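You operate a simulated robot arm through the tools that you are given. There is no shell and no other tool.

Carry out the task below with a simulated robot arm. There is one attempt and no reset: what you move stays moved.

Task
Make room on the sorting table top for the blue raddle tab. At the end: the white raddle tab from the sorting table top is on the warp table top; the blue raddle tab stands where the white raddle tab stood; the orange tie-up pin from the sorting table top stands on top of the cream fibre label (marked "COTTON"); the green raddle tab is on the warp table top; whatever was shut is shut again. Leave all else as you found it, and nothing knocked over. Set down upright: green raddle tab, white raddle tab.

Only the result counts: the job must be done as asked and must still hold three seconds after the hand-in. Knocking over, shifting, dropping, spilling or breaking anything else fails it.

Robot
A 6-joint arm with a two-finger gripper, fixed in place. Base frame: the origin is at the foot of the arm, x ahead of it, y to its left, z up. Units: cm, rad, N and s.
With the tool pointing down near the work surface it reaches from about 30 to 68 cm from the base axis. Its first joint turns from -1.152 to 1.152 rad. Payload 2.45 kg.
The tool frame sits at the grasp point between the pads (the TCP): z along the fingers, y along the line on which they close. The tips reach 3 cm beyond it. The gripper opens to 10.6 cm. The gripper's body begins 7.9 cm behind the TCP.
Orientation is told as [roll, pitch, yaw] about the base's x, y, z axes, in that order, counted from this pose: with the fingers straight down and closing along the base's y, the tool's x points along the base's -x, its y along +y and its z along -z.

Tools
- The arm moves only by the tool move_arm. Its argument "rows" is a list of rows, each a list of 7 numbers: the gripper command, from -1 (shut) to 1 (fully open), values between in proportion, then the shift along the base's x, y, z in cm, then the turn, a rotation vector about the base's x, y, z in rad. In form: [[fingers, dx, dy, dz, ax, ay, az], ...]. A call has 1 to 20 rows; each row is the pose to reach, as a shift and turn from the pose commanded when the call began. A row lasts 0.2 s, in which the tool goes at most 5 cm and 0.15 rad; a call with a longer step from one row to the next is refused whole, and so is a gripper value outside its range. A pose out of reach is approached as far as the arm can. The call stops where the force on the tool passes 40 N (or 10 N more than at its start, if that is more) or the arm is blocked; 0.2 s more then pass. The fingers move at their own pace (about 15.3 cm/s each) and stop on an object; they squeeze with about 29 N. The grip force told is the motor's: it shows also when the fingers shut on nothing. Time passes only in rows, and 0.2 s behind the last, so rows that repeat a pose let the fingers close. It gives the time, the measured TCP pose, the force on the tool (base axes), the opening and the grip force at its end, in the units of the frame above (readings bear some noise), with the torque about the TCP (base axes, N m) and any sound that the robot's microphone picked up, and new pictures: "show" is both (left out), scene, wrist or none.
- Cameras (640 x 400 px; columns grow to the right, rows downward): "scene" is fixed at [7.18, 43.65, 139.38]; the picture's right is [-0.53, -0.85, 0.00], its down [-0.57, 0.35, -0.74] and it looks along [0.63, -0.39, -0.67] (base axes); focal length 290 px, centre (320, 200). "wrist" rides on the gripper at [7.6, -0.2, -10.6] in the tool frame; the picture's right is [0.02, 1.00, 0.00], its down [-0.78, 0.02, -0.62] and it looks along [-0.62, 0.01, 0.78] (tool axes); focal length 247 px, centre (320, 200). There is no depth. A picture from a camera that has moved, and an enlarged one, comes with that camera's place and axes in the base frame and with its lens.
- enlarge(camera, box): a new picture of the part [left, top, right, bottom] of that camera's present view, enlarged. It takes no simulated time.
- close_job(): hands the job in; it is judged then, once.

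Places have to be worked out from the pictures, the camera data and where the tool is seen. Open the gripper and draw the arm clear of the work before you hand the job in, unless the task says otherwise.

The tools are called after ">>>" as a command line: name --pt "numbers of a row" for each row, then --argument value for the rest, lists and objects as JSON in quotes. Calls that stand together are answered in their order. move_arm: Moves the arm, as the interface text tells. Its arguments: {"type":"object","properties":{"rows":{"type":"array"},"show":{"type":"string","enum":["both","scene","wrist","none"]}},"required":["rows"]} The other tools are called the same way: enlarge (camera, box) takes an enlarged picture of a part of a camera's view; close_job () hands the job in.

At the start:

```text
clock: 0.0
tool_pos: [34.4, 1.28, 113.04]
ee_rot: [0.0, -0.001, -0.001]
wrist_force: [0.3, 0.1, -0.1]
torque: [-0.01, -0.01, 0.01]
grip_width: 10.6
finger_force: 0.1
```

scene: 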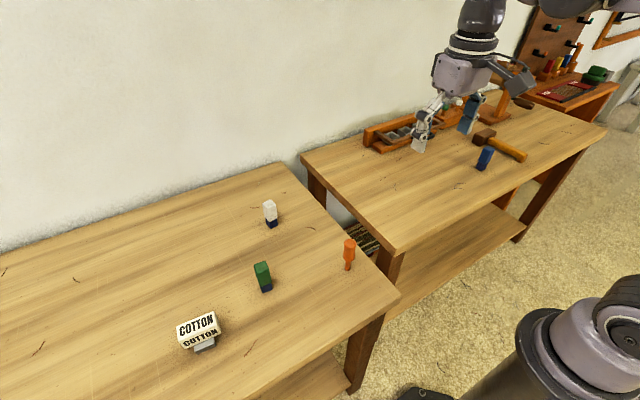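
wrist: 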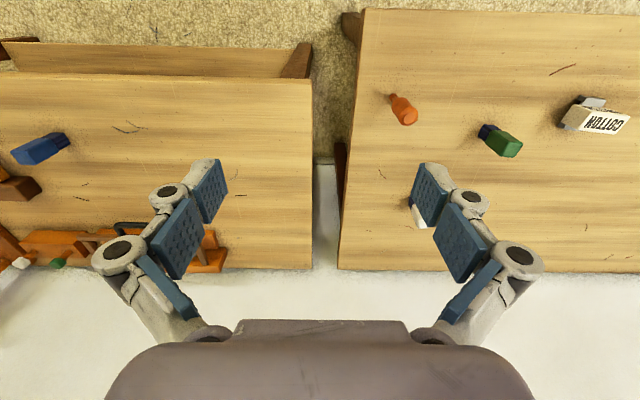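

I'll start by looking closely at both views before moving anything.

>>> enlarge --camera "scene" --box '[160, 180, 400, 360]'

>>> enlarge --camera "scene" --box '[340, 60, 560, 200]'

>>> enlarge --camera "wrist" --box '[340, 60, 640, 260]'

>>> enlarge --camera "wrist" --box '[0, 60, 320, 280]'

>>> enlarge --camera "scene" --box '[480, 0, 640, 120]'

```text
2.22 times, centred on (280, 270) of scene
camera zoom: at [7.18, 43.65, 139.38], right [-0.53, -0.85, 0.0], down [-0.57, 0.35, -0.74], along [0.63, -0.39, -0.67], focal length 645 px, centre (409, 44)
```

zoom: 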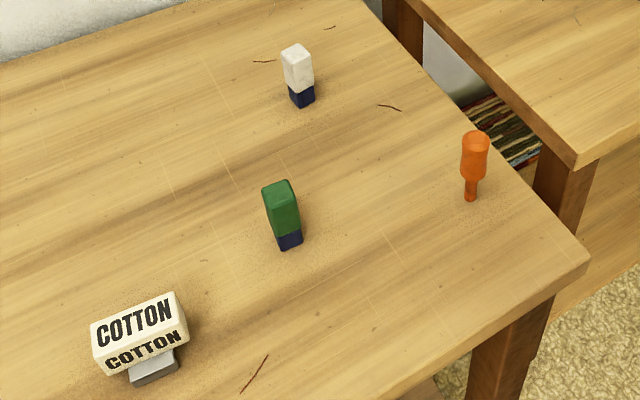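

```text
2.86 times, centred on (450, 130) of scene
camera zoom: at [7.18, 43.65, 139.38], right [-0.53, -0.85, 0.0], down [-0.57, 0.35, -0.74], along [0.63, -0.39, -0.67], focal length 829 px, centre (-51, 400)
```

zoom: 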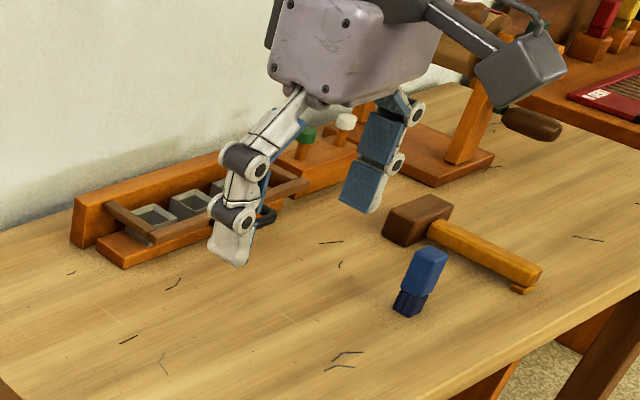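

```text
2.00 times, centred on (490, 160) of wrist
camera zoom: at [26.7, 1.14, 123.79], right [-0.02, 1.0, 0.0], down [0.78, 0.02, 0.62], along [0.62, 0.01, -0.78], focal length 494 px, centre (-20, 280)
```

zoom: 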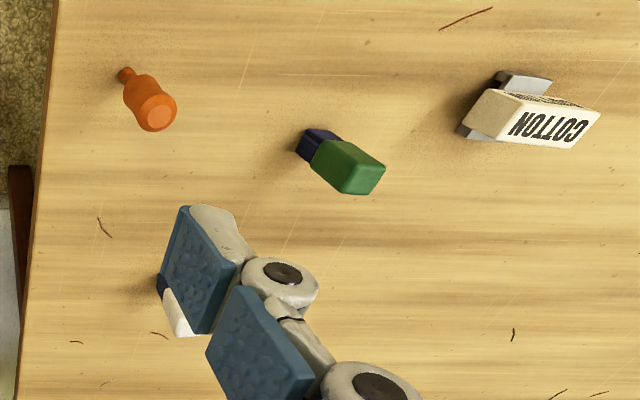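

```text
1.82 times, centred on (160, 170) of wrist
camera zoom: at [26.7, 1.14, 123.79], right [-0.02, 1.0, 0.0], down [0.78, 0.02, 0.62], along [0.62, 0.01, -0.78], focal length 449 px, centre (611, 254)
```

zoom: 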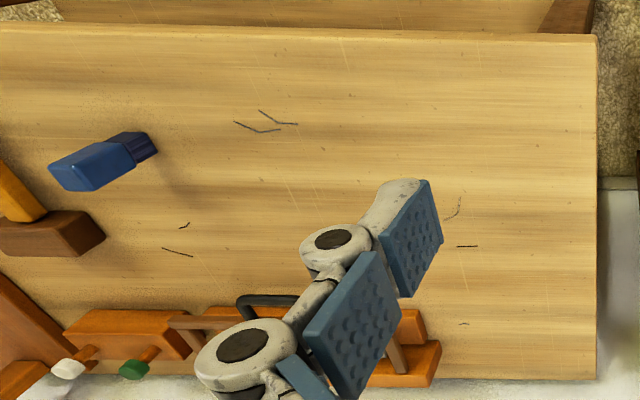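

```text
3.33 times, centred on (560, 60) of scene
camera zoom: at [7.18, 43.65, 139.38], right [-0.53, -0.85, 0.0], down [-0.57, 0.35, -0.74], along [0.63, -0.39, -0.67], focal length 967 px, centre (-480, 667)
```

zoom: 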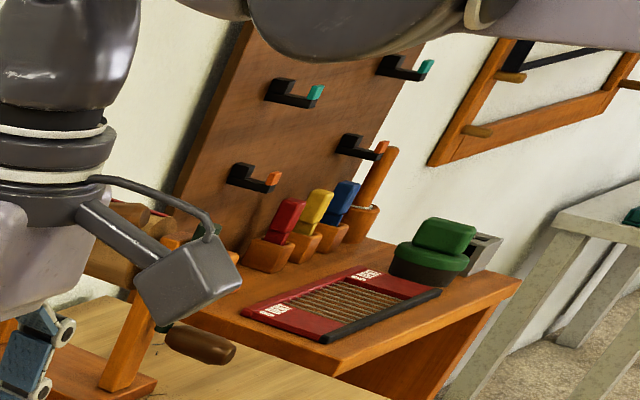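

The two views put the sorting table on the +y side and the warp table on the −y side, both with tops near z≈76. I'll move over the sorting table at a safe height to get better positions.

>>> move_arm --pt "1 0 4 0 0 0 0" --pt "1 0 8 -1 0 0 0" --pt "1 -1 12 -2 0 0 0" --pt "1 -1 16 -3 0 0 0" --pt "1 -2 20 -4 0 0 0" --pt "1 -2 24 -5 0 0 0" --pt "1 -2 28 -5 0 0 0" --pt "1 -2 28 -5 0 0 0"

```text
clock: 1.8
tool_pos: [32.47, 29.32, 108.2]
ee_rot: [0.002, -0.001, -0.002]
wrist_force: [0.7, 0.2, -0.2]
torque: [-0.03, 0.0, 0.0]
grip_width: 10.63
finger_force: 0.1
camera wrist: at [24.68, 29.15, 118.9], right [-0.02, 1.0, 0.0], down [0.78, 0.02, 0.62], along [0.62, 0.01, -0.78], focal length 247 px, centre (320, 200)
```

scene: 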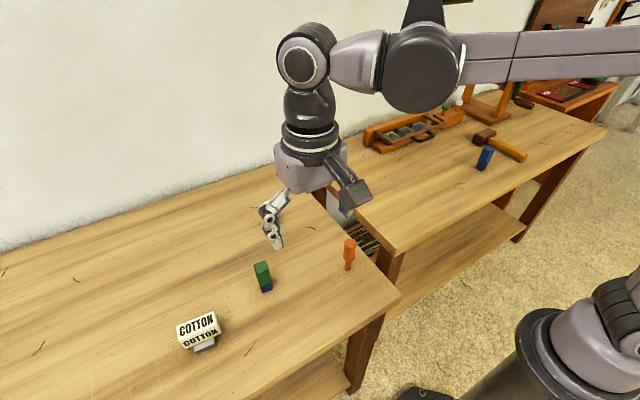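
wrist: 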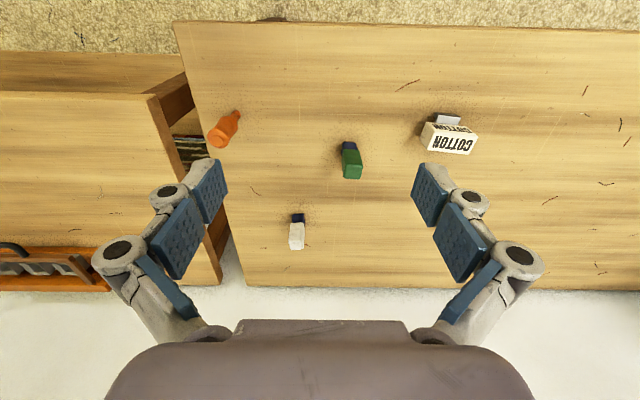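

All four sorting-table objects are in the wrist view now. I'll enlarge it to measure them and to see the rack on the warp table.

>>> enlarge --camera "wrist" --box '[190, 100, 350, 200]'

>>> enlarge --camera "wrist" --box '[270, 170, 350, 260]'

>>> enlarge --camera "wrist" --box '[330, 90, 490, 190]'

>>> enlarge --camera "scene" --box '[360, 90, 560, 190]'

```text
4.00 times, centred on (270, 150) of wrist
camera zoom: at [24.68, 29.15, 118.9], right [-0.02, 1.0, 0.0], down [0.78, 0.02, 0.62], along [0.62, 0.01, -0.78], focal length 988 px, centre (520, 400)
```

zoom: 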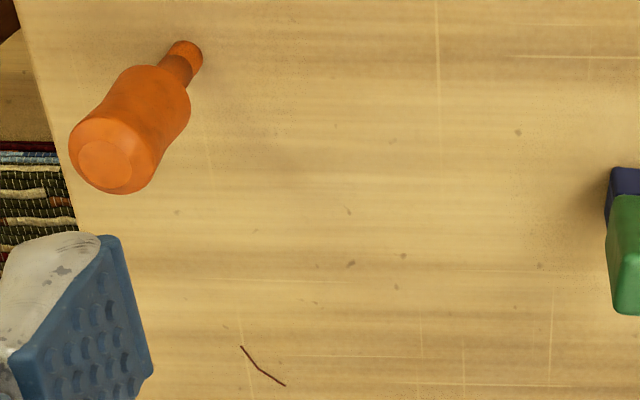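

```text
4.44 times, centred on (310, 215) of wrist
camera zoom: at [24.68, 29.15, 118.9], right [-0.02, 1.0, 0.0], down [0.78, 0.02, 0.62], along [0.62, 0.01, -0.78], focal length 1098 px, centre (364, 133)
```

zoom: 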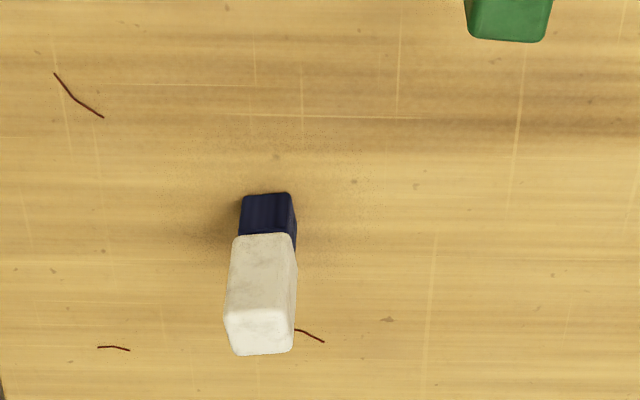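

```text
4.00 times, centred on (410, 140) of wrist
camera zoom: at [24.68, 29.15, 118.9], right [-0.02, 1.0, 0.0], down [0.78, 0.02, 0.62], along [0.62, 0.01, -0.78], focal length 988 px, centre (-40, 440)
```

zoom: 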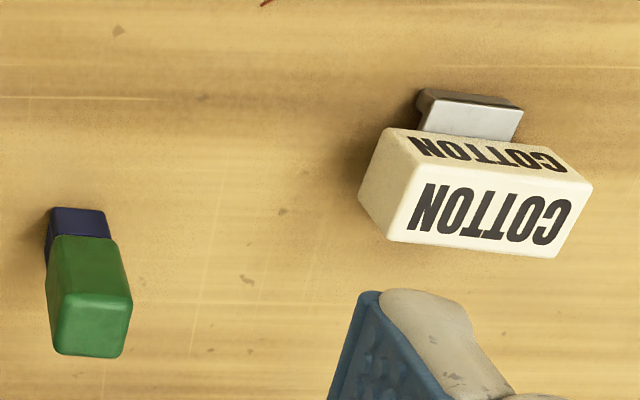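

```text
3.20 times, centred on (460, 140) of scene
camera zoom: at [7.18, 43.66, 139.38], right [-0.53, -0.85, 0.0], down [-0.57, 0.35, -0.74], along [0.63, -0.39, -0.67], focal length 928 px, centre (-128, 392)
```

zoom: 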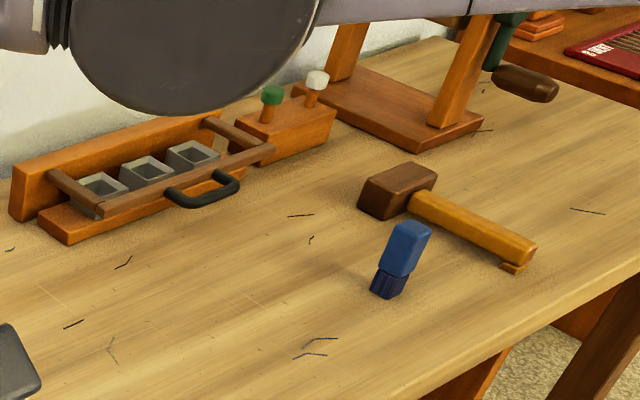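

Estimates, taking table z≈75.8:

| Object | Position (x, y) | Size or height |
|---|---|---|
| Orange pin | (40.2, 14.7) | top at z≈86 |
| Green tab | (46.2, 35.1) | – |
| White tab | (64.3, 24.9) | – |
| COTTON label, top centre | (41.4, 50.1) | top at z≈83 |

Next I'll hover above the pin to refine its position.

>>> move_arm --pt "1 2 -4 -1 0 0 0" --pt "1 4 -8 -3 0 0 0" --pt "1 6 -11 -5 0 0 0" --pt "1 7.8 -14.6 -8 0 0 0" --pt "1 7.8 -14.6 -8 0 0 0"

```text
refused: row 4 steps farther than a row can; nothing moved
```

One step was too long, so I'll split it and go to the same hover above the pin.

>>> move_arm --pt "1 2 -4 -1 0 0 0" --pt "1 4 -7 -3 0 0 0" --pt "1 6 -10 -5 0 0 0" --pt "1 7 -12.5 -7 0 0 0" --pt "1 7.8 -14.6 -8 0 0 0" --pt "1 7.8 -14.6 -8 0 0 0"

```text
clock: 3.2
tool_pos: [40.16, 14.7, 100.02]
ee_rot: [-0.001, -0.001, 0.0]
wrist_force: [-0.8, -0.3, 0.5]
torque: [-0.04, 0.02, 0.06]
grip_width: 10.59
finger_force: 0.1
camera wrist: at [32.47, 14.49, 110.69], right [-0.02, 1.0, 0.0], down [0.78, 0.02, 0.62], along [0.62, 0.01, -0.78], focal length 247 px, centre (320, 200)
```

scene: 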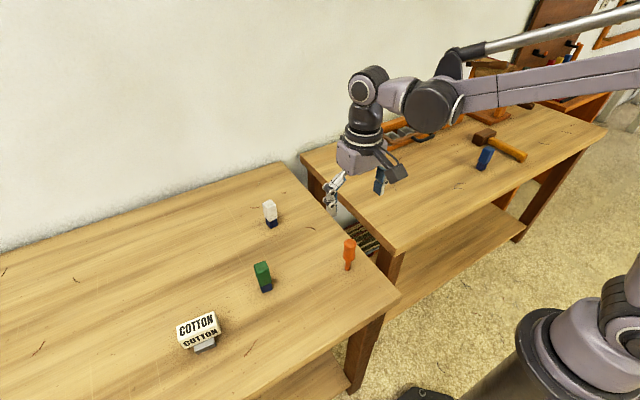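
wrist: 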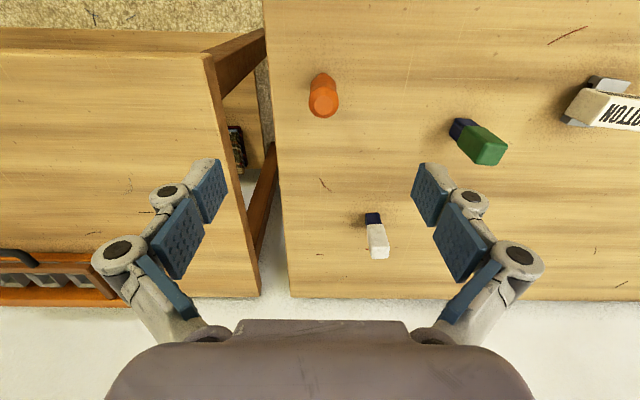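

>>> enlarge --camera "wrist" --box '[260, 50, 380, 130]'

>>> enlarge --camera "wrist" --box '[340, 190, 420, 270]'

>>> enlarge --camera "scene" --box '[320, 220, 380, 280]'

```text
5.00 times, centred on (320, 90) of wrist
camera zoom: at [32.47, 14.49, 110.69], right [-0.02, 1.0, 0.0], down [0.78, 0.02, 0.62], along [0.62, 0.01, -0.78], focal length 1235 px, centre (320, 750)
```

zoom: 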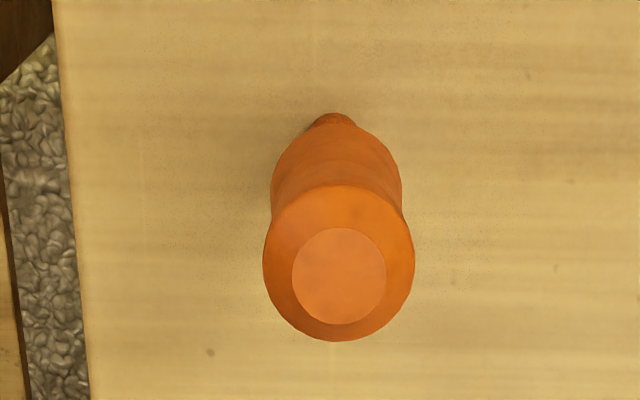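

```text
5.00 times, centred on (380, 230) of wrist
camera zoom: at [32.47, 14.49, 110.69], right [-0.02, 1.0, 0.0], down [0.78, 0.02, 0.62], along [0.62, 0.01, -0.78], focal length 1235 px, centre (20, 50)
```

zoom: 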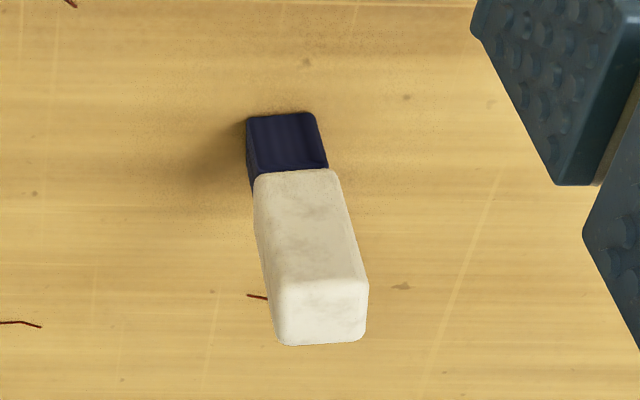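

```text
6.67 times, centred on (350, 250) of scene
camera zoom: at [7.19, 43.65, 139.38], right [-0.53, -0.85, 0.0], down [-0.57, 0.35, -0.74], along [0.63, -0.39, -0.67], focal length 1934 px, centre (120, -133)
```

zoom: 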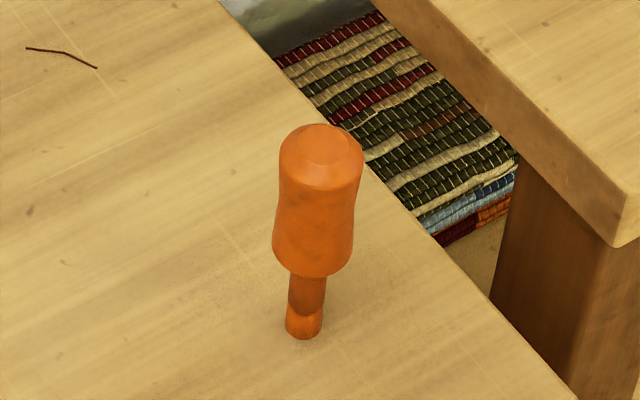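

The pin's axis is at about (40.2, 14.95) and its head is about 3 cm wide, between z≈79 and 86. I'll shift slightly in y, descend to z≈82.5 and close gently on the head.

>>> move_arm --pt "1 0 0.2 -4 0 0 0" --pt "0.6 0 0.25 -8 0 0 0" --pt "0.3 0 0.25 -12 0 0 0" --pt "0.2 0 0.25 -15 0 0 0" --pt "0.1 0 0.25 -17.3 0 0 0" --pt "0 0 0.25 -17.5 0 0 0" --pt "0 0 0.25 -17.5 0 0 0"

```text
clock: 4.8
tool_pos: [40.14, 14.9, 82.68]
ee_rot: [-0.001, 0.0, -0.001]
wrist_force: [0.4, -0.1, -0.1]
torque: [0.0, 0.0, -0.04]
grip_width: 5.34
finger_force: 0.1
camera wrist: at [32.53, 14.82, 93.38], right [-0.02, 1.0, 0.0], down [0.78, 0.02, 0.62], along [0.62, 0.01, -0.78], focal length 247 px, centre (320, 200)
```

scene: 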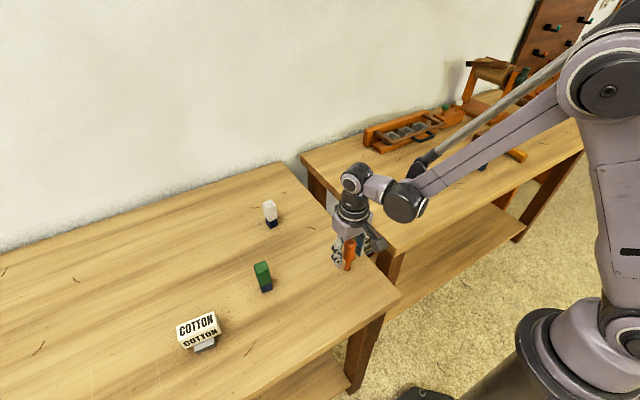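
wrist: 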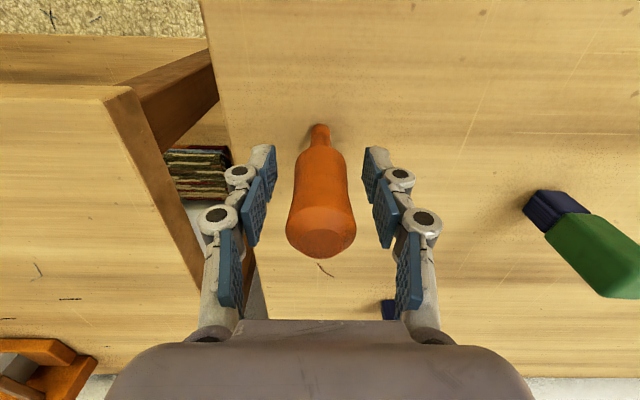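

The pin sits centred between the pads. I'll close in small steps and then squeeze.

>>> move_arm --pt "-0.15 0 0 0 0 0 0" --pt "-0.25 0 0 0 0 0 0" --pt "-0.32 0 0 0 0 0 0" --pt "-0.36 0 0 0 0 0 0" --pt "-0.4 0 0 0 0 0 0" --pt "-0.44 0 0 0 0 0 0" --pt "-1 0 0 0 0 0 0" --pt "-1 0 0 0 0 0 0" --show "wrist"

```text
clock: 6.6
tool_pos: [40.33, 14.87, 82.64]
ee_rot: [0.001, 0.0, 0.0]
wrist_force: [0.3, 0.2, 0.6]
torque: [0.0, -0.04, 0.0]
grip_width: 2.65
finger_force: 29.1
camera wrist: at [32.53, 14.83, 93.4], right [-0.02, 1.0, 0.0], down [0.78, 0.02, 0.62], along [0.62, 0.01, -0.78], focal length 247 px, centre (320, 200)
```

wrist: 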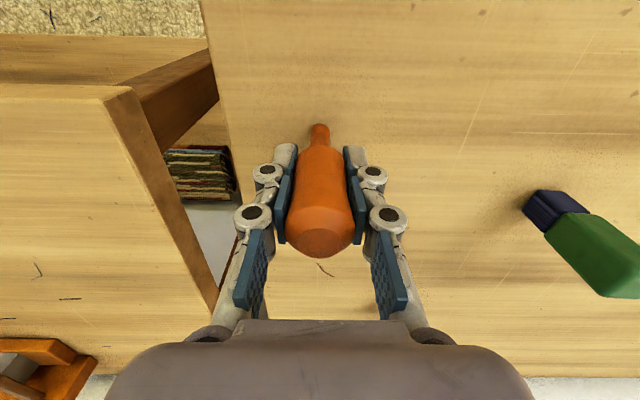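

The grip reads 2.65 cm wide at 29 N. I'll lift straight up and check the pin comes with the gripper.

>>> move_arm --pt "-1 0 0 1 0 0 0" --pt "-1 0 0 4 0 0 0" --pt "-1 0 0 8 0 0 0" --pt "-1 0 0 12 0 0 0" --pt "-1 0 0 16 0 0 0" --pt "-1 0 0 16 0 0 0"

```text
clock: 8.0
tool_pos: [39.97, 14.87, 98.62]
ee_rot: [0.001, -0.001, 0.0]
wrist_force: [0.0, 0.2, -1.5]
torque: [0.01, -0.01, 0.0]
grip_width: 2.63
finger_force: 29.1
camera wrist: at [32.33, 14.79, 109.21], right [-0.02, 1.0, 0.0], down [0.78, 0.02, 0.62], along [0.62, 0.01, -0.78], focal length 247 px, centre (320, 200)
```

scene: 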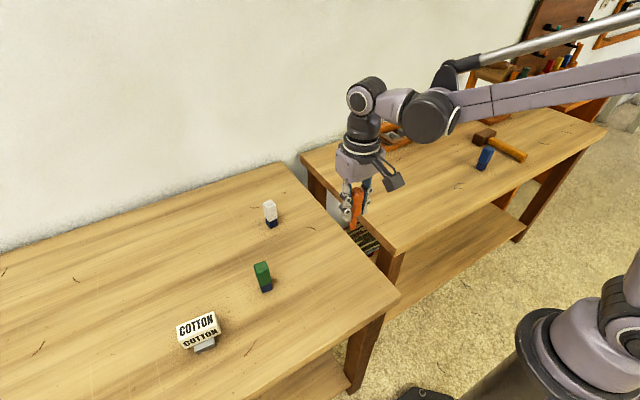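
wrist: 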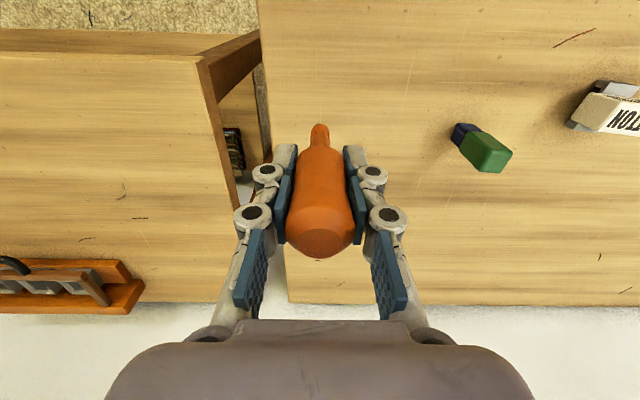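

The pin is held upright. I'll carry it toward the label and stop short so I can measure the label from close by.

>>> move_arm --pt "-1 0 4 1 0 0 0" --pt "-1 0 8 1.5 0 0 0" --pt "-1 -0.5 12 1.5 0 0 0" --pt "-1 -1 16 1.5 0 0 0" --pt "-1 -1 20 1.5 0 0 0" --pt "-1 -1 24 1.5 0 0 0" --pt "-1 -1 27 1.5 0 0 0" --pt "-1 -1 28 1.5 0 0 0" --pt "-1 -1 28 1.5 0 0 0"

```text
clock: 10.0
tool_pos: [39.18, 43.07, 100.2]
ee_rot: [0.001, 0.001, 0.0]
wrist_force: [0.2, -0.8, -0.5]
torque: [0.03, 0.01, -0.01]
grip_width: 2.64
finger_force: 29.4
camera wrist: at [31.53, 42.84, 110.8], right [-0.02, 1.0, 0.0], down [0.78, 0.02, 0.62], along [0.62, 0.01, -0.78], focal length 247 px, centre (320, 200)
```

scene: 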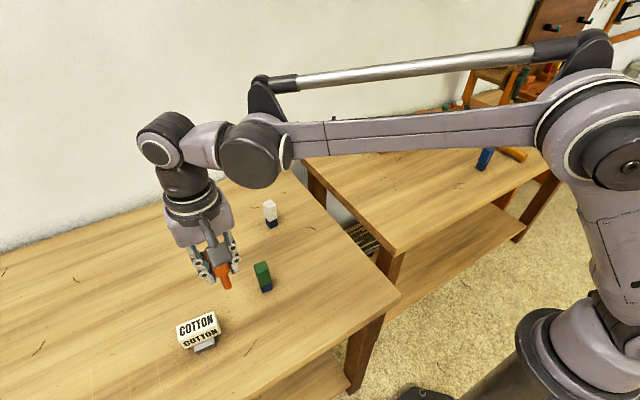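
wrist: 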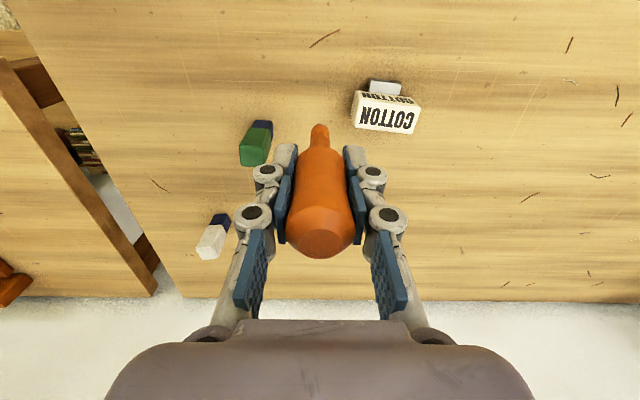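

>>> enlarge --camera "wrist" --box '[340, 70, 430, 140]'

>>> enlarge --camera "scene" --box '[160, 300, 240, 360]'

>>> enlarge --camera "wrist" --box '[230, 110, 280, 175]'

```text
5.71 times, centred on (385, 105) of wrist
camera zoom: at [31.53, 42.84, 110.8], right [-0.02, 1.0, 0.0], down [0.78, 0.02, 0.62], along [0.62, 0.01, -0.78], focal length 1411 px, centre (-51, 743)
```

zoom: 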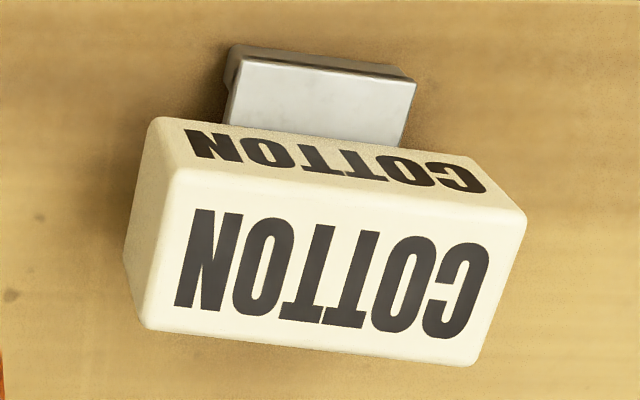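

```text
6.67 times, centred on (200, 330) of scene
camera zoom: at [7.18, 43.66, 139.38], right [-0.53, -0.85, 0.0], down [-0.57, 0.35, -0.74], along [0.63, -0.39, -0.67], focal length 1934 px, centre (1120, -667)
```

zoom: 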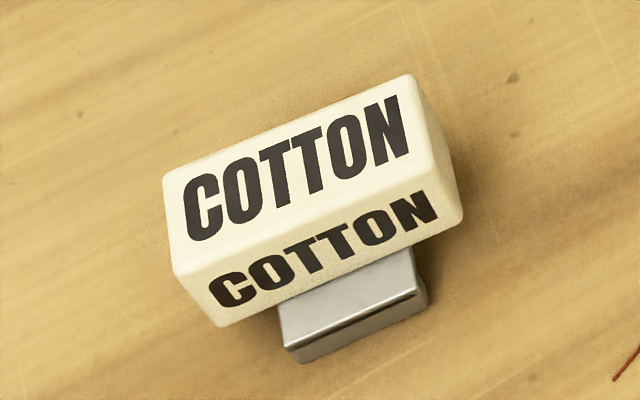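

```text
6.15 times, centred on (255, 142) of wrist
camera zoom: at [31.53, 42.84, 110.8], right [-0.02, 1.0, 0.0], down [0.78, 0.02, 0.62], along [0.62, 0.01, -0.78], focal length 1520 px, centre (720, 554)
```

zoom: 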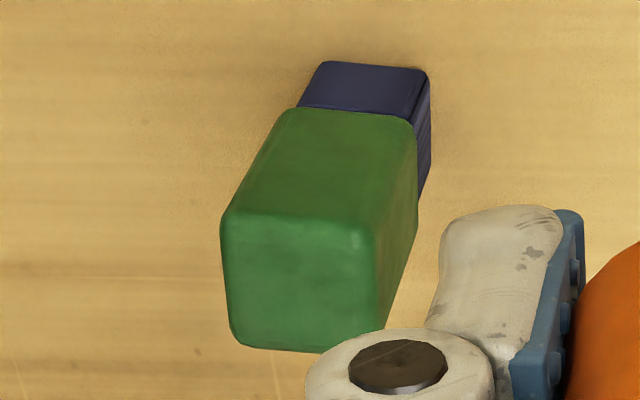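

The label's top is at z≈83.4, about 6.8 × 3.1 cm, centred near (41.4, 50.6), with its stand slightly toward +y. I'll carry the pin over it and come down to about 2 cm above contact.

>>> move_arm --pt "-1 1 3.5 0 0 0 0" --pt "-1 2 7 0 0 0 0" --pt "-1 2.2 7.75 -1 0 0 0" --pt "-1 2.2 7.75 -4 0 0 0" --pt "-1 2.2 7.75 -7 0 0 0" --pt "-1 2.2 7.75 -8 0 0 0" --pt "-1 2.2 7.75 -8 0 0 0"

```text
clock: 11.6
tool_pos: [41.38, 50.6, 92.03]
ee_rot: [0.001, 0.001, 0.0]
wrist_force: [0.8, 0.7, -1.7]
torque: [-0.04, 0.01, 0.03]
grip_width: 2.68
finger_force: 28.5
camera wrist: at [33.73, 50.51, 102.73], right [-0.02, 1.0, 0.0], down [0.78, 0.02, 0.62], along [0.62, 0.01, -0.78], focal length 247 px, centre (320, 200)
```

scene: 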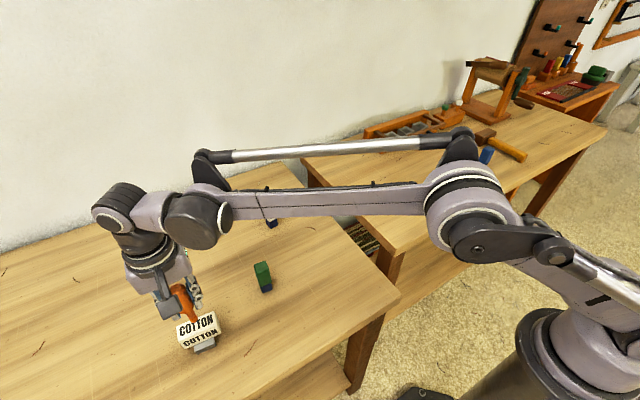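
wrist: 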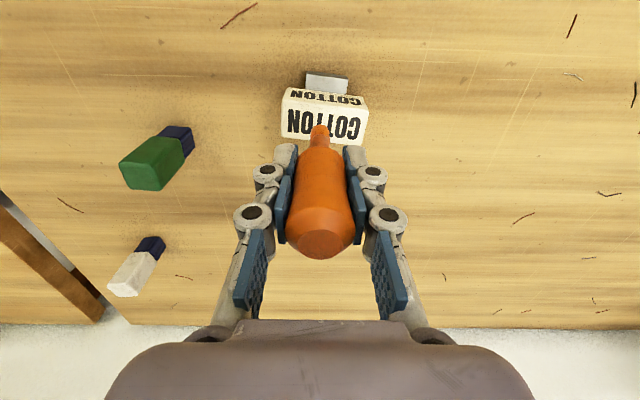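

>>> enlarge --camera "wrist" --box '[270, 60, 380, 160]'

>>> enlarge --camera "scene" --box '[140, 260, 240, 360]'

```text
4.00 times, centred on (325, 110) of wrist
camera zoom: at [33.73, 50.51, 102.73], right [-0.02, 1.0, 0.0], down [0.78, 0.02, 0.62], along [0.62, 0.01, -0.78], focal length 988 px, centre (300, 560)
```

zoom: 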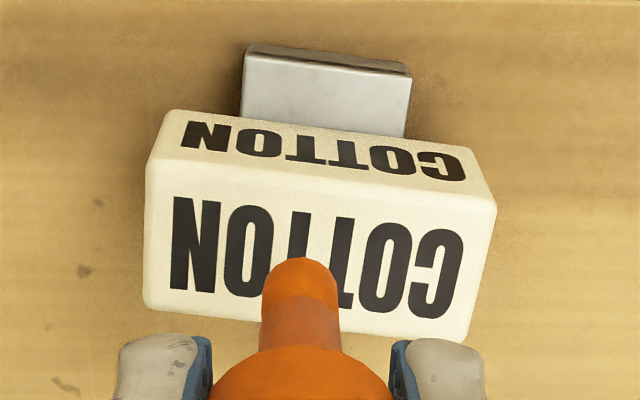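

```text
4.00 times, centred on (190, 310) of scene
camera zoom: at [7.19, 43.65, 139.38], right [-0.53, -0.85, 0.0], down [-0.57, 0.35, -0.74], along [0.63, -0.39, -0.67], focal length 1160 px, centre (840, -240)
```

zoom: 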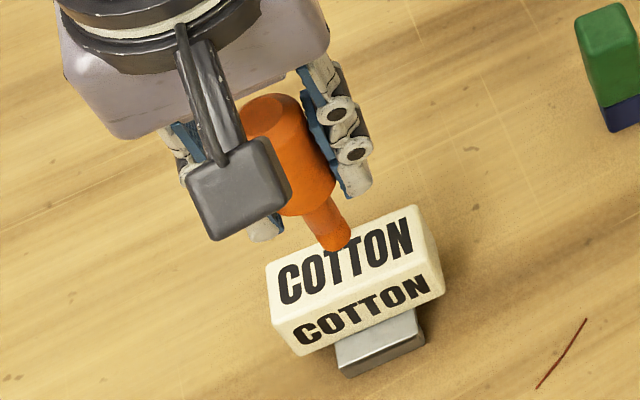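

The pin's foot is about 1.6 cm above the label and roughly 0.35 cm short of its centre in y. I'll shift by that and start stepping down while watching the force.

>>> move_arm --pt "-1 0 0.2 -0.3 0 0 0" --pt "-1 0 0.35 -0.7 0 0 0" --pt "-1 0 0.35 -1.0 0 0 0" --pt "-1 0 0.35 -1.0 0 0 0" --show "none"

>>> enlarge --camera "scene" --box '[140, 260, 240, 360]'

>>> enlarge --camera "wrist" --box '[270, 60, 380, 160]'

```text
clock: 12.6
tool_pos: [41.45, 51.08, 91.08]
ee_rot: [0.001, 0.0, 0.0]
wrist_force: [-0.2, -0.7, -1.0]
torque: [0.01, 0.0, 0.01]
grip_width: 2.64
finger_force: 28.8
```

```text
4.00 times, centred on (190, 310) of scene
camera zoom: at [7.19, 43.65, 139.38], right [-0.53, -0.85, 0.0], down [-0.57, 0.35, -0.74], along [0.63, -0.39, -0.67], focal length 1160 px, centre (840, -240)
```

zoom: 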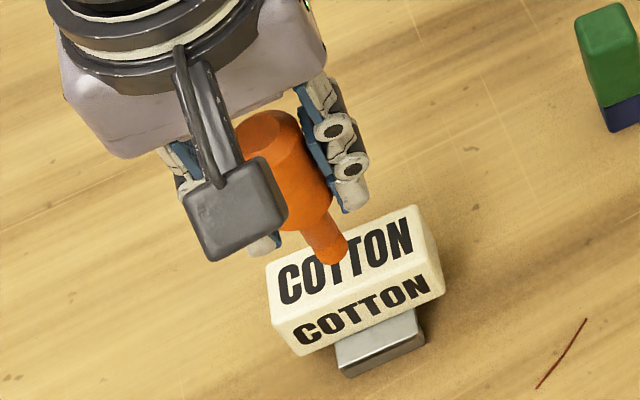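

```text
4.00 times, centred on (325, 110) of wrist
camera zoom: at [33.74, 50.92, 101.76], right [-0.02, 1.0, 0.0], down [0.78, 0.02, 0.62], along [0.62, 0.01, -0.78], focal length 988 px, centre (300, 560)
```

zoom: 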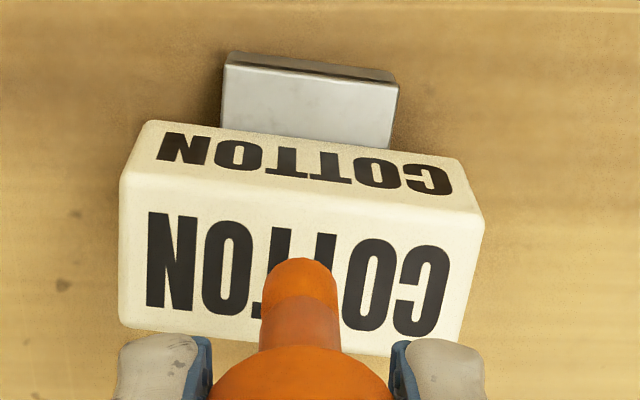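

The foot is now over the middle of the label's top, and the force still shows only the pin's weight. I'll lower in small steps.

>>> move_arm --pt "-1 0 0 -0.2 0 0 0" --pt "-1 0 0 -0.4 0 0 0" --pt "-1 0 0 -0.4 0 0 0" --show "none"

>>> enlarge --camera "wrist" --box '[270, 60, 380, 160]'

```text
clock: 13.4
tool_pos: [41.54, 51.01, 90.61]
ee_rot: [0.001, 0.0, -0.001]
wrist_force: [0.1, -1.2, -0.4]
torque: [0.01, 0.04, 0.03]
grip_width: 2.66
finger_force: 29.2
```

```text
4.00 times, centred on (325, 110) of wrist
camera zoom: at [33.73, 50.91, 101.3], right [-0.02, 1.0, 0.0], down [0.78, 0.02, 0.62], along [0.62, 0.01, -0.78], focal length 988 px, centre (300, 560)
```

zoom: 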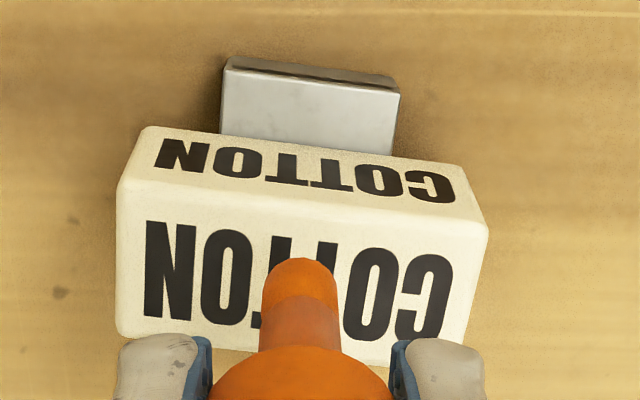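

No contact yet at TCP z≈90.6. I'll keep lowering in small increments.

>>> move_arm --pt "-1 0 0 -0.1 0 0 0" --pt "-1 0 0 -0.2 0 0 0" --pt "-1 0 0 -0.2 0 0 0" --show "none"

>>> enlarge --camera "scene" --box '[165, 280, 225, 340]'

```text
clock: 14.2
tool_pos: [41.48, 51.09, 90.5]
ee_rot: [-0.001, -0.001, -0.001]
wrist_force: [-0.5, -0.6, 0.2]
torque: [0.02, -0.02, 0.02]
grip_width: 2.64
finger_force: 29.7
```

```text
6.67 times, centred on (195, 310) of scene
camera zoom: at [7.19, 43.65, 139.38], right [-0.53, -0.85, 0.0], down [-0.57, 0.35, -0.74], along [0.63, -0.39, -0.67], focal length 1934 px, centre (1153, -533)
```

zoom: 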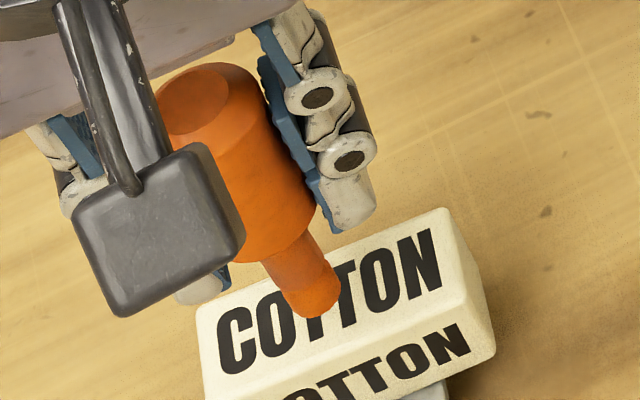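

The contact is hard to see, so I'll rely on force readings and take another 0.2 cm step.

>>> move_arm --pt "-1 0 0 -0.1 0 0 0" --pt "-1 0 0 -0.2 0 0 0" --pt "-1 0 0 -0.2 0 0 0" --show "none"

```text
clock: 15.0
tool_pos: [41.41, 50.96, 90.29]
ee_rot: [0.0, 0.0, -0.001]
wrist_force: [0.0, 0.9, -0.4]
torque: [0.0, -0.02, 0.01]
grip_width: 2.66
finger_force: 28.7
```

The force is still at noise level, so I'll take another small step.

>>> move_arm --pt "-1 0 0 -0.1 0 0 0" --pt "-1 0 0 -0.2 0 0 0" --pt "-1 0 0 -0.2 0 0 0" --show "none"

```text
clock: 15.8
tool_pos: [41.32, 50.98, 90.04]
ee_rot: [-0.001, 0.0, 0.0]
wrist_force: [0.0, -0.1, -1.0]
torque: [-0.03, -0.01, 0.01]
grip_width: 2.66
finger_force: 28.8
```

>>> enlarge --camera "wrist" --box '[270, 60, 380, 160]'

>>> enlarge --camera "scene" --box '[165, 280, 225, 340]'

```text
4.00 times, centred on (325, 110) of wrist
camera zoom: at [33.67, 50.86, 100.79], right [-0.02, 1.0, 0.0], down [0.78, 0.02, 0.62], along [0.62, 0.01, -0.78], focal length 988 px, centre (300, 560)
```

zoom: 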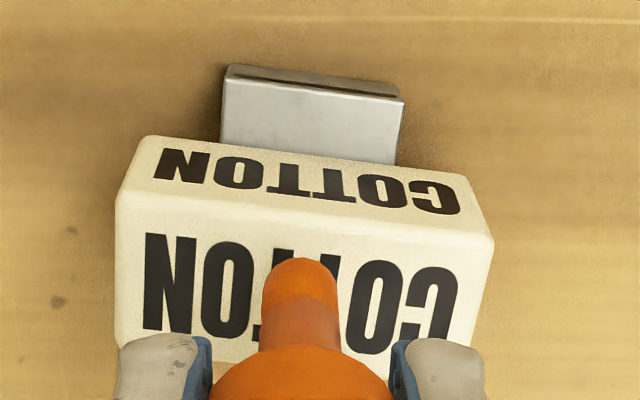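

```text
6.67 times, centred on (195, 310) of scene
camera zoom: at [7.19, 43.65, 139.38], right [-0.53, -0.85, 0.0], down [-0.57, 0.35, -0.74], along [0.63, -0.39, -0.67], focal length 1934 px, centre (1153, -533)
```

zoom: 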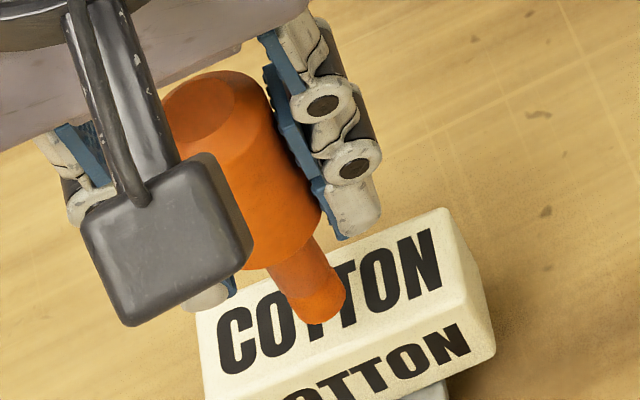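

Geometry puts the pin's foot near z≈83.1, almost touching. I'll keep going in 0.15 cm steps.

>>> move_arm --pt "-1 0 0 -0.08 0 0 0" --pt "-1 0 0 -0.15 0 0 0" --pt "-1 0 0 -0.15 0 0 0" --show "none"

```text
clock: 16.6
tool_pos: [41.25, 50.96, 89.98]
ee_rot: [-0.002, 0.002, 0.0]
wrist_force: [-0.2, -0.1, -0.8]
torque: [0.02, 0.03, 0.02]
grip_width: 2.66
finger_force: 28.8
```

No contact yet, so one more small step.

>>> move_arm --pt "-1 0 0 -0.08 0 0 0" --pt "-1 0 0 -0.15 0 0 0" --pt "-1 0 0 -0.15 0 0 0" --show "none"

```text
clock: 17.4
tool_pos: [41.36, 50.93, 89.88]
ee_rot: [0.0, 0.0, 0.001]
wrist_force: [-0.1, 0.0, 0.0]
torque: [-0.01, -0.03, 0.01]
grip_width: 2.63
finger_force: 29.0
```

The force is still in the noise, so I'll step down again.

>>> move_arm --pt "-1 0 0 -0.08 0 0 0" --pt "-1 0 0 -0.15 0 0 0" --pt "-1 0 0 -0.15 0 0 0" --show "none"

```text
clock: 18.2
tool_pos: [41.37, 51.09, 89.7]
ee_rot: [0.0, -0.001, -0.001]
wrist_force: [1.0, -0.5, -1.2]
torque: [-0.02, -0.03, 0.0]
grip_width: 2.64
finger_force: 28.8
```

>>> move_arm --pt "-1 0 0 -0.08 0 0 0" --pt "-1 0 0 -0.15 0 0 0" --pt "-1 0 0 -0.15 0 0 0" --show "none"

>>> enlarge --camera "wrist" --box '[270, 60, 380, 160]'

>>> enlarge --camera "scene" --box '[165, 280, 225, 340]'

```text
clock: 19.0
tool_pos: [41.45, 51.11, 89.43]
ee_rot: [0.0, 0.001, 0.0]
wrist_force: [0.6, 0.0, -1.1]
torque: [-0.01, 0.0, 0.02]
grip_width: 2.65
finger_force: 29.2
```

```text
4.00 times, centred on (325, 110) of wrist
camera zoom: at [33.74, 50.92, 100.17], right [-0.02, 1.0, 0.0], down [0.78, 0.02, 0.62], along [0.62, 0.01, -0.78], focal length 988 px, centre (300, 560)
```

zoom: 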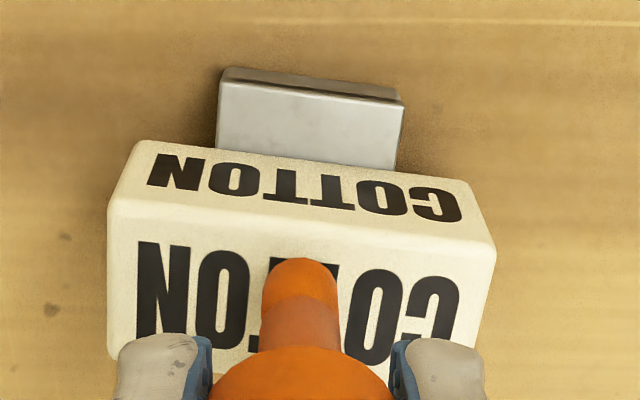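

```text
6.67 times, centred on (195, 310) of scene
camera zoom: at [7.19, 43.65, 139.38], right [-0.53, -0.85, 0.0], down [-0.57, 0.35, -0.74], along [0.63, -0.39, -0.67], focal length 1934 px, centre (1153, -533)
```

zoom: 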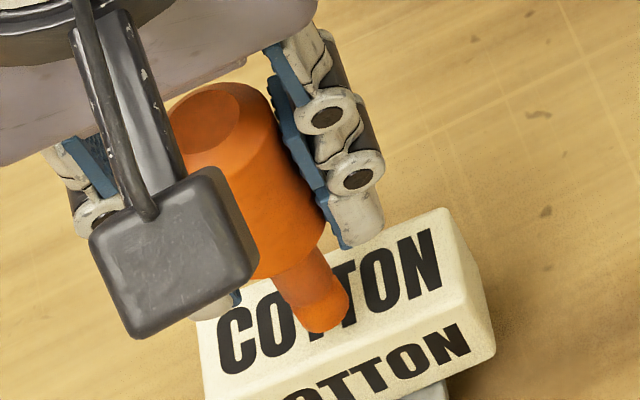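

Re-triangulating from the two wrist views puts the label's top nearer z≈82, with its centre x≈41.65. I'll nudge x by +0.2 and continue down gently.

>>> move_arm --pt "-1 0.1 0 -0.08 0 0 0" --pt "-1 0.2 0 -0.15 0 0 0" --pt "-1 0.2 0 -0.2 0 0 0" --pt "-1 0.2 0 -0.2 0 0 0" --show "none"

```text
clock: 20.0
tool_pos: [41.56, 50.97, 89.38]
ee_rot: [0.001, 0.0, 0.0]
wrist_force: [-0.7, 0.2, -1.3]
torque: [0.0, 0.0, 0.03]
grip_width: 2.66
finger_force: 28.9
```

Still only the pin's own weight, so I'll step down again.

>>> move_arm --pt "-1 0 0 -0.1 0 0 0" --pt "-1 0 0 -0.2 0 0 0" --pt "-1 0 0 -0.2 0 0 0" --show "none"

```text
clock: 20.8
tool_pos: [41.5, 50.91, 88.98]
ee_rot: [-0.001, 0.0, 0.001]
wrist_force: [-0.5, 0.9, -1.0]
torque: [0.05, -0.01, 0.02]
grip_width: 2.67
finger_force: 28.8
```

Still free at z≈89.0, so another small step.

>>> move_arm --pt "-1 0 0 -0.1 0 0 0" --pt "-1 0 0 -0.2 0 0 0" --pt "-1 0 0 -0.2 0 0 0" --show "none"

>>> enlarge --camera "wrist" --box '[270, 60, 380, 160]'

>>> enlarge --camera "scene" --box '[165, 280, 225, 340]'

```text
clock: 21.6
tool_pos: [41.53, 51.03, 88.95]
ee_rot: [0.0, 0.0, 0.0]
wrist_force: [-0.7, 0.5, -0.6]
torque: [-0.01, 0.02, -0.02]
grip_width: 2.64
finger_force: 29.2
```

```text
4.00 times, centred on (325, 110) of wrist
camera zoom: at [33.86, 50.88, 99.54], right [-0.02, 1.0, 0.0], down [0.78, 0.02, 0.62], along [0.62, 0.01, -0.78], focal length 988 px, centre (300, 560)
```

zoom: 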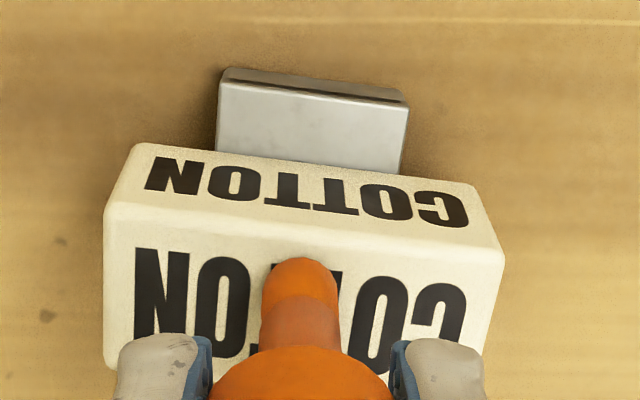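

```text
6.67 times, centred on (195, 310) of scene
camera zoom: at [7.19, 43.65, 139.38], right [-0.53, -0.85, 0.0], down [-0.57, 0.35, -0.74], along [0.63, -0.39, -0.67], focal length 1934 px, centre (1153, -533)
```

zoom: 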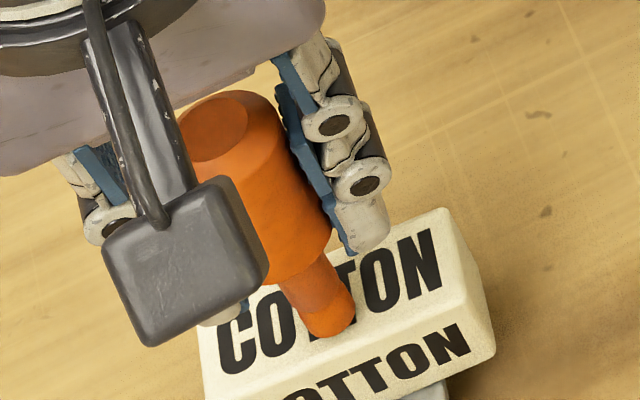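

Comparing the foot with the label's near top edge shows the pin is somewhat too close to the near side. I'll shift it +0.45 in x and lower a bit more.

>>> move_arm --pt "-1 0.2 0 0 0 0 0" --pt "-1 0.45 0 0 0 0 0" --pt "-1 0.45 0 -0.1 0 0 0" --pt "-1 0.45 0 -0.2 0 0 0" --pt "-1 0.45 0 -0.2 0 0 0" --show "none"

>>> enlarge --camera "scene" --box '[165, 290, 225, 350]'

```text
clock: 22.8
tool_pos: [42.05, 50.94, 88.69]
ee_rot: [0.001, 0.0, 0.0]
wrist_force: [0.1, 0.1, -0.3]
torque: [-0.01, -0.02, -0.04]
grip_width: 2.65
finger_force: 29.6
```

```text
6.67 times, centred on (195, 320) of scene
camera zoom: at [7.19, 43.65, 139.38], right [-0.53, -0.85, 0.0], down [-0.57, 0.35, -0.74], along [0.63, -0.39, -0.67], focal length 1934 px, centre (1153, -600)
```

zoom: 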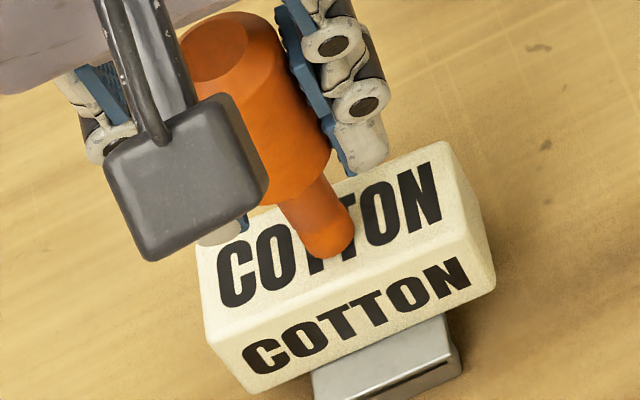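

The foot now looks centred on the top face from the scene camera. I'll continue down in small steps.

>>> move_arm --pt "-1 0 0 -0.1 0 0 0" --pt "-1 0 0 -0.2 0 0 0" --pt "-1 0 0 -0.2 0 0 0" --show "none"

```text
clock: 23.6
tool_pos: [41.98, 50.94, 88.49]
ee_rot: [0.001, 0.0, 0.0]
wrist_force: [0.4, -0.1, 8.6]
torque: [0.02, -0.03, 0.02]
grip_width: 2.63
finger_force: 29.3
```

Contact: the force rose to 8.6 N at TCP z≈88.5, so the label's top is about z≈81.6. I'll back off a hair to relieve the load and check the picture before releasing.

>>> move_arm --pt "-1 0 0 0.05 0 0 0" --pt "-1 0 0 0.08 0 0 0" --pt "-1 0 0 0.08 0 0 0"

>>> enlarge --camera "wrist" --box '[260, 60, 380, 160]'

>>> enlarge --camera "scene" --box '[165, 290, 225, 350]'

```text
clock: 24.4
tool_pos: [42.03, 50.94, 88.51]
ee_rot: [0.001, 0.0, 0.0]
wrist_force: [0.4, -0.3, -0.5]
torque: [-0.03, 0.0, 0.01]
grip_width: 2.63
finger_force: 28.6
camera wrist: at [34.35, 50.83, 99.22], right [-0.02, 1.0, 0.0], down [0.78, 0.02, 0.62], along [0.62, 0.01, -0.78], focal length 247 px, centre (320, 200)
```

scene: 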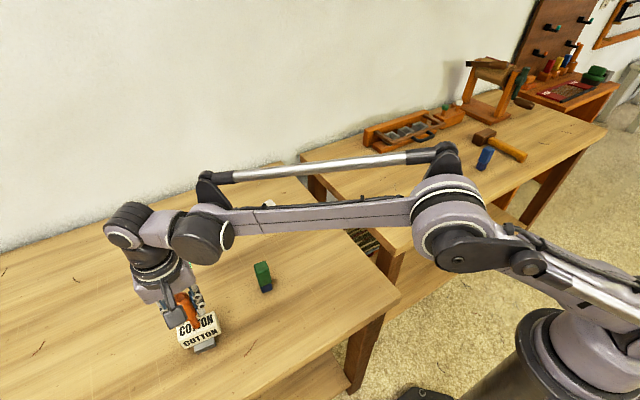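
wrist: 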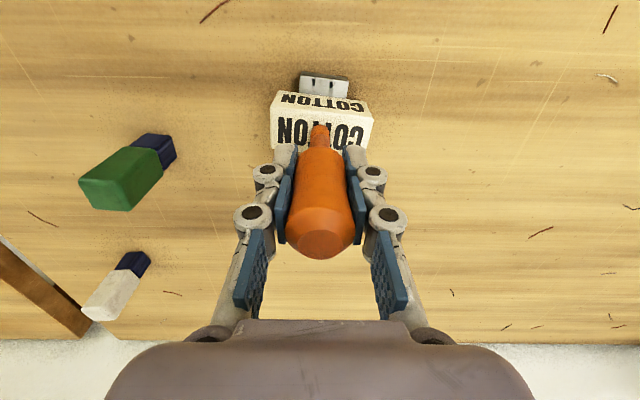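

```text
4.00 times, centred on (320, 110) of wrist
camera zoom: at [34.35, 50.83, 99.22], right [-0.02, 1.0, 0.0], down [0.78, 0.02, 0.62], along [0.62, 0.01, -0.78], focal length 988 px, centre (320, 560)
```

zoom: 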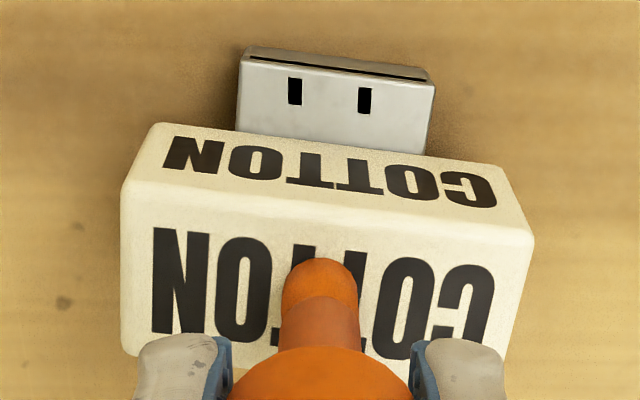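

```text
6.67 times, centred on (195, 320) of scene
camera zoom: at [7.19, 43.65, 139.38], right [-0.53, -0.85, 0.0], down [-0.57, 0.35, -0.74], along [0.63, -0.39, -0.67], focal length 1934 px, centre (1153, -600)
```

zoom: 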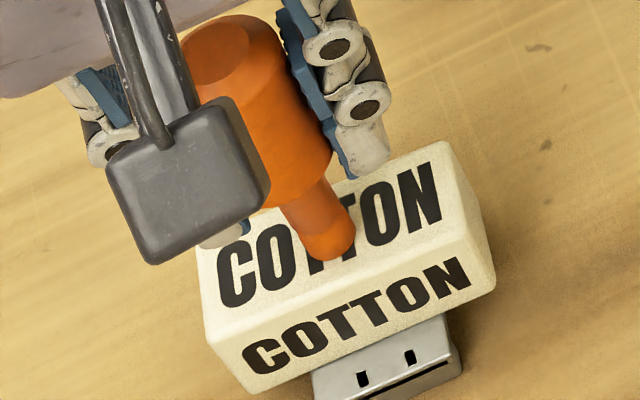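

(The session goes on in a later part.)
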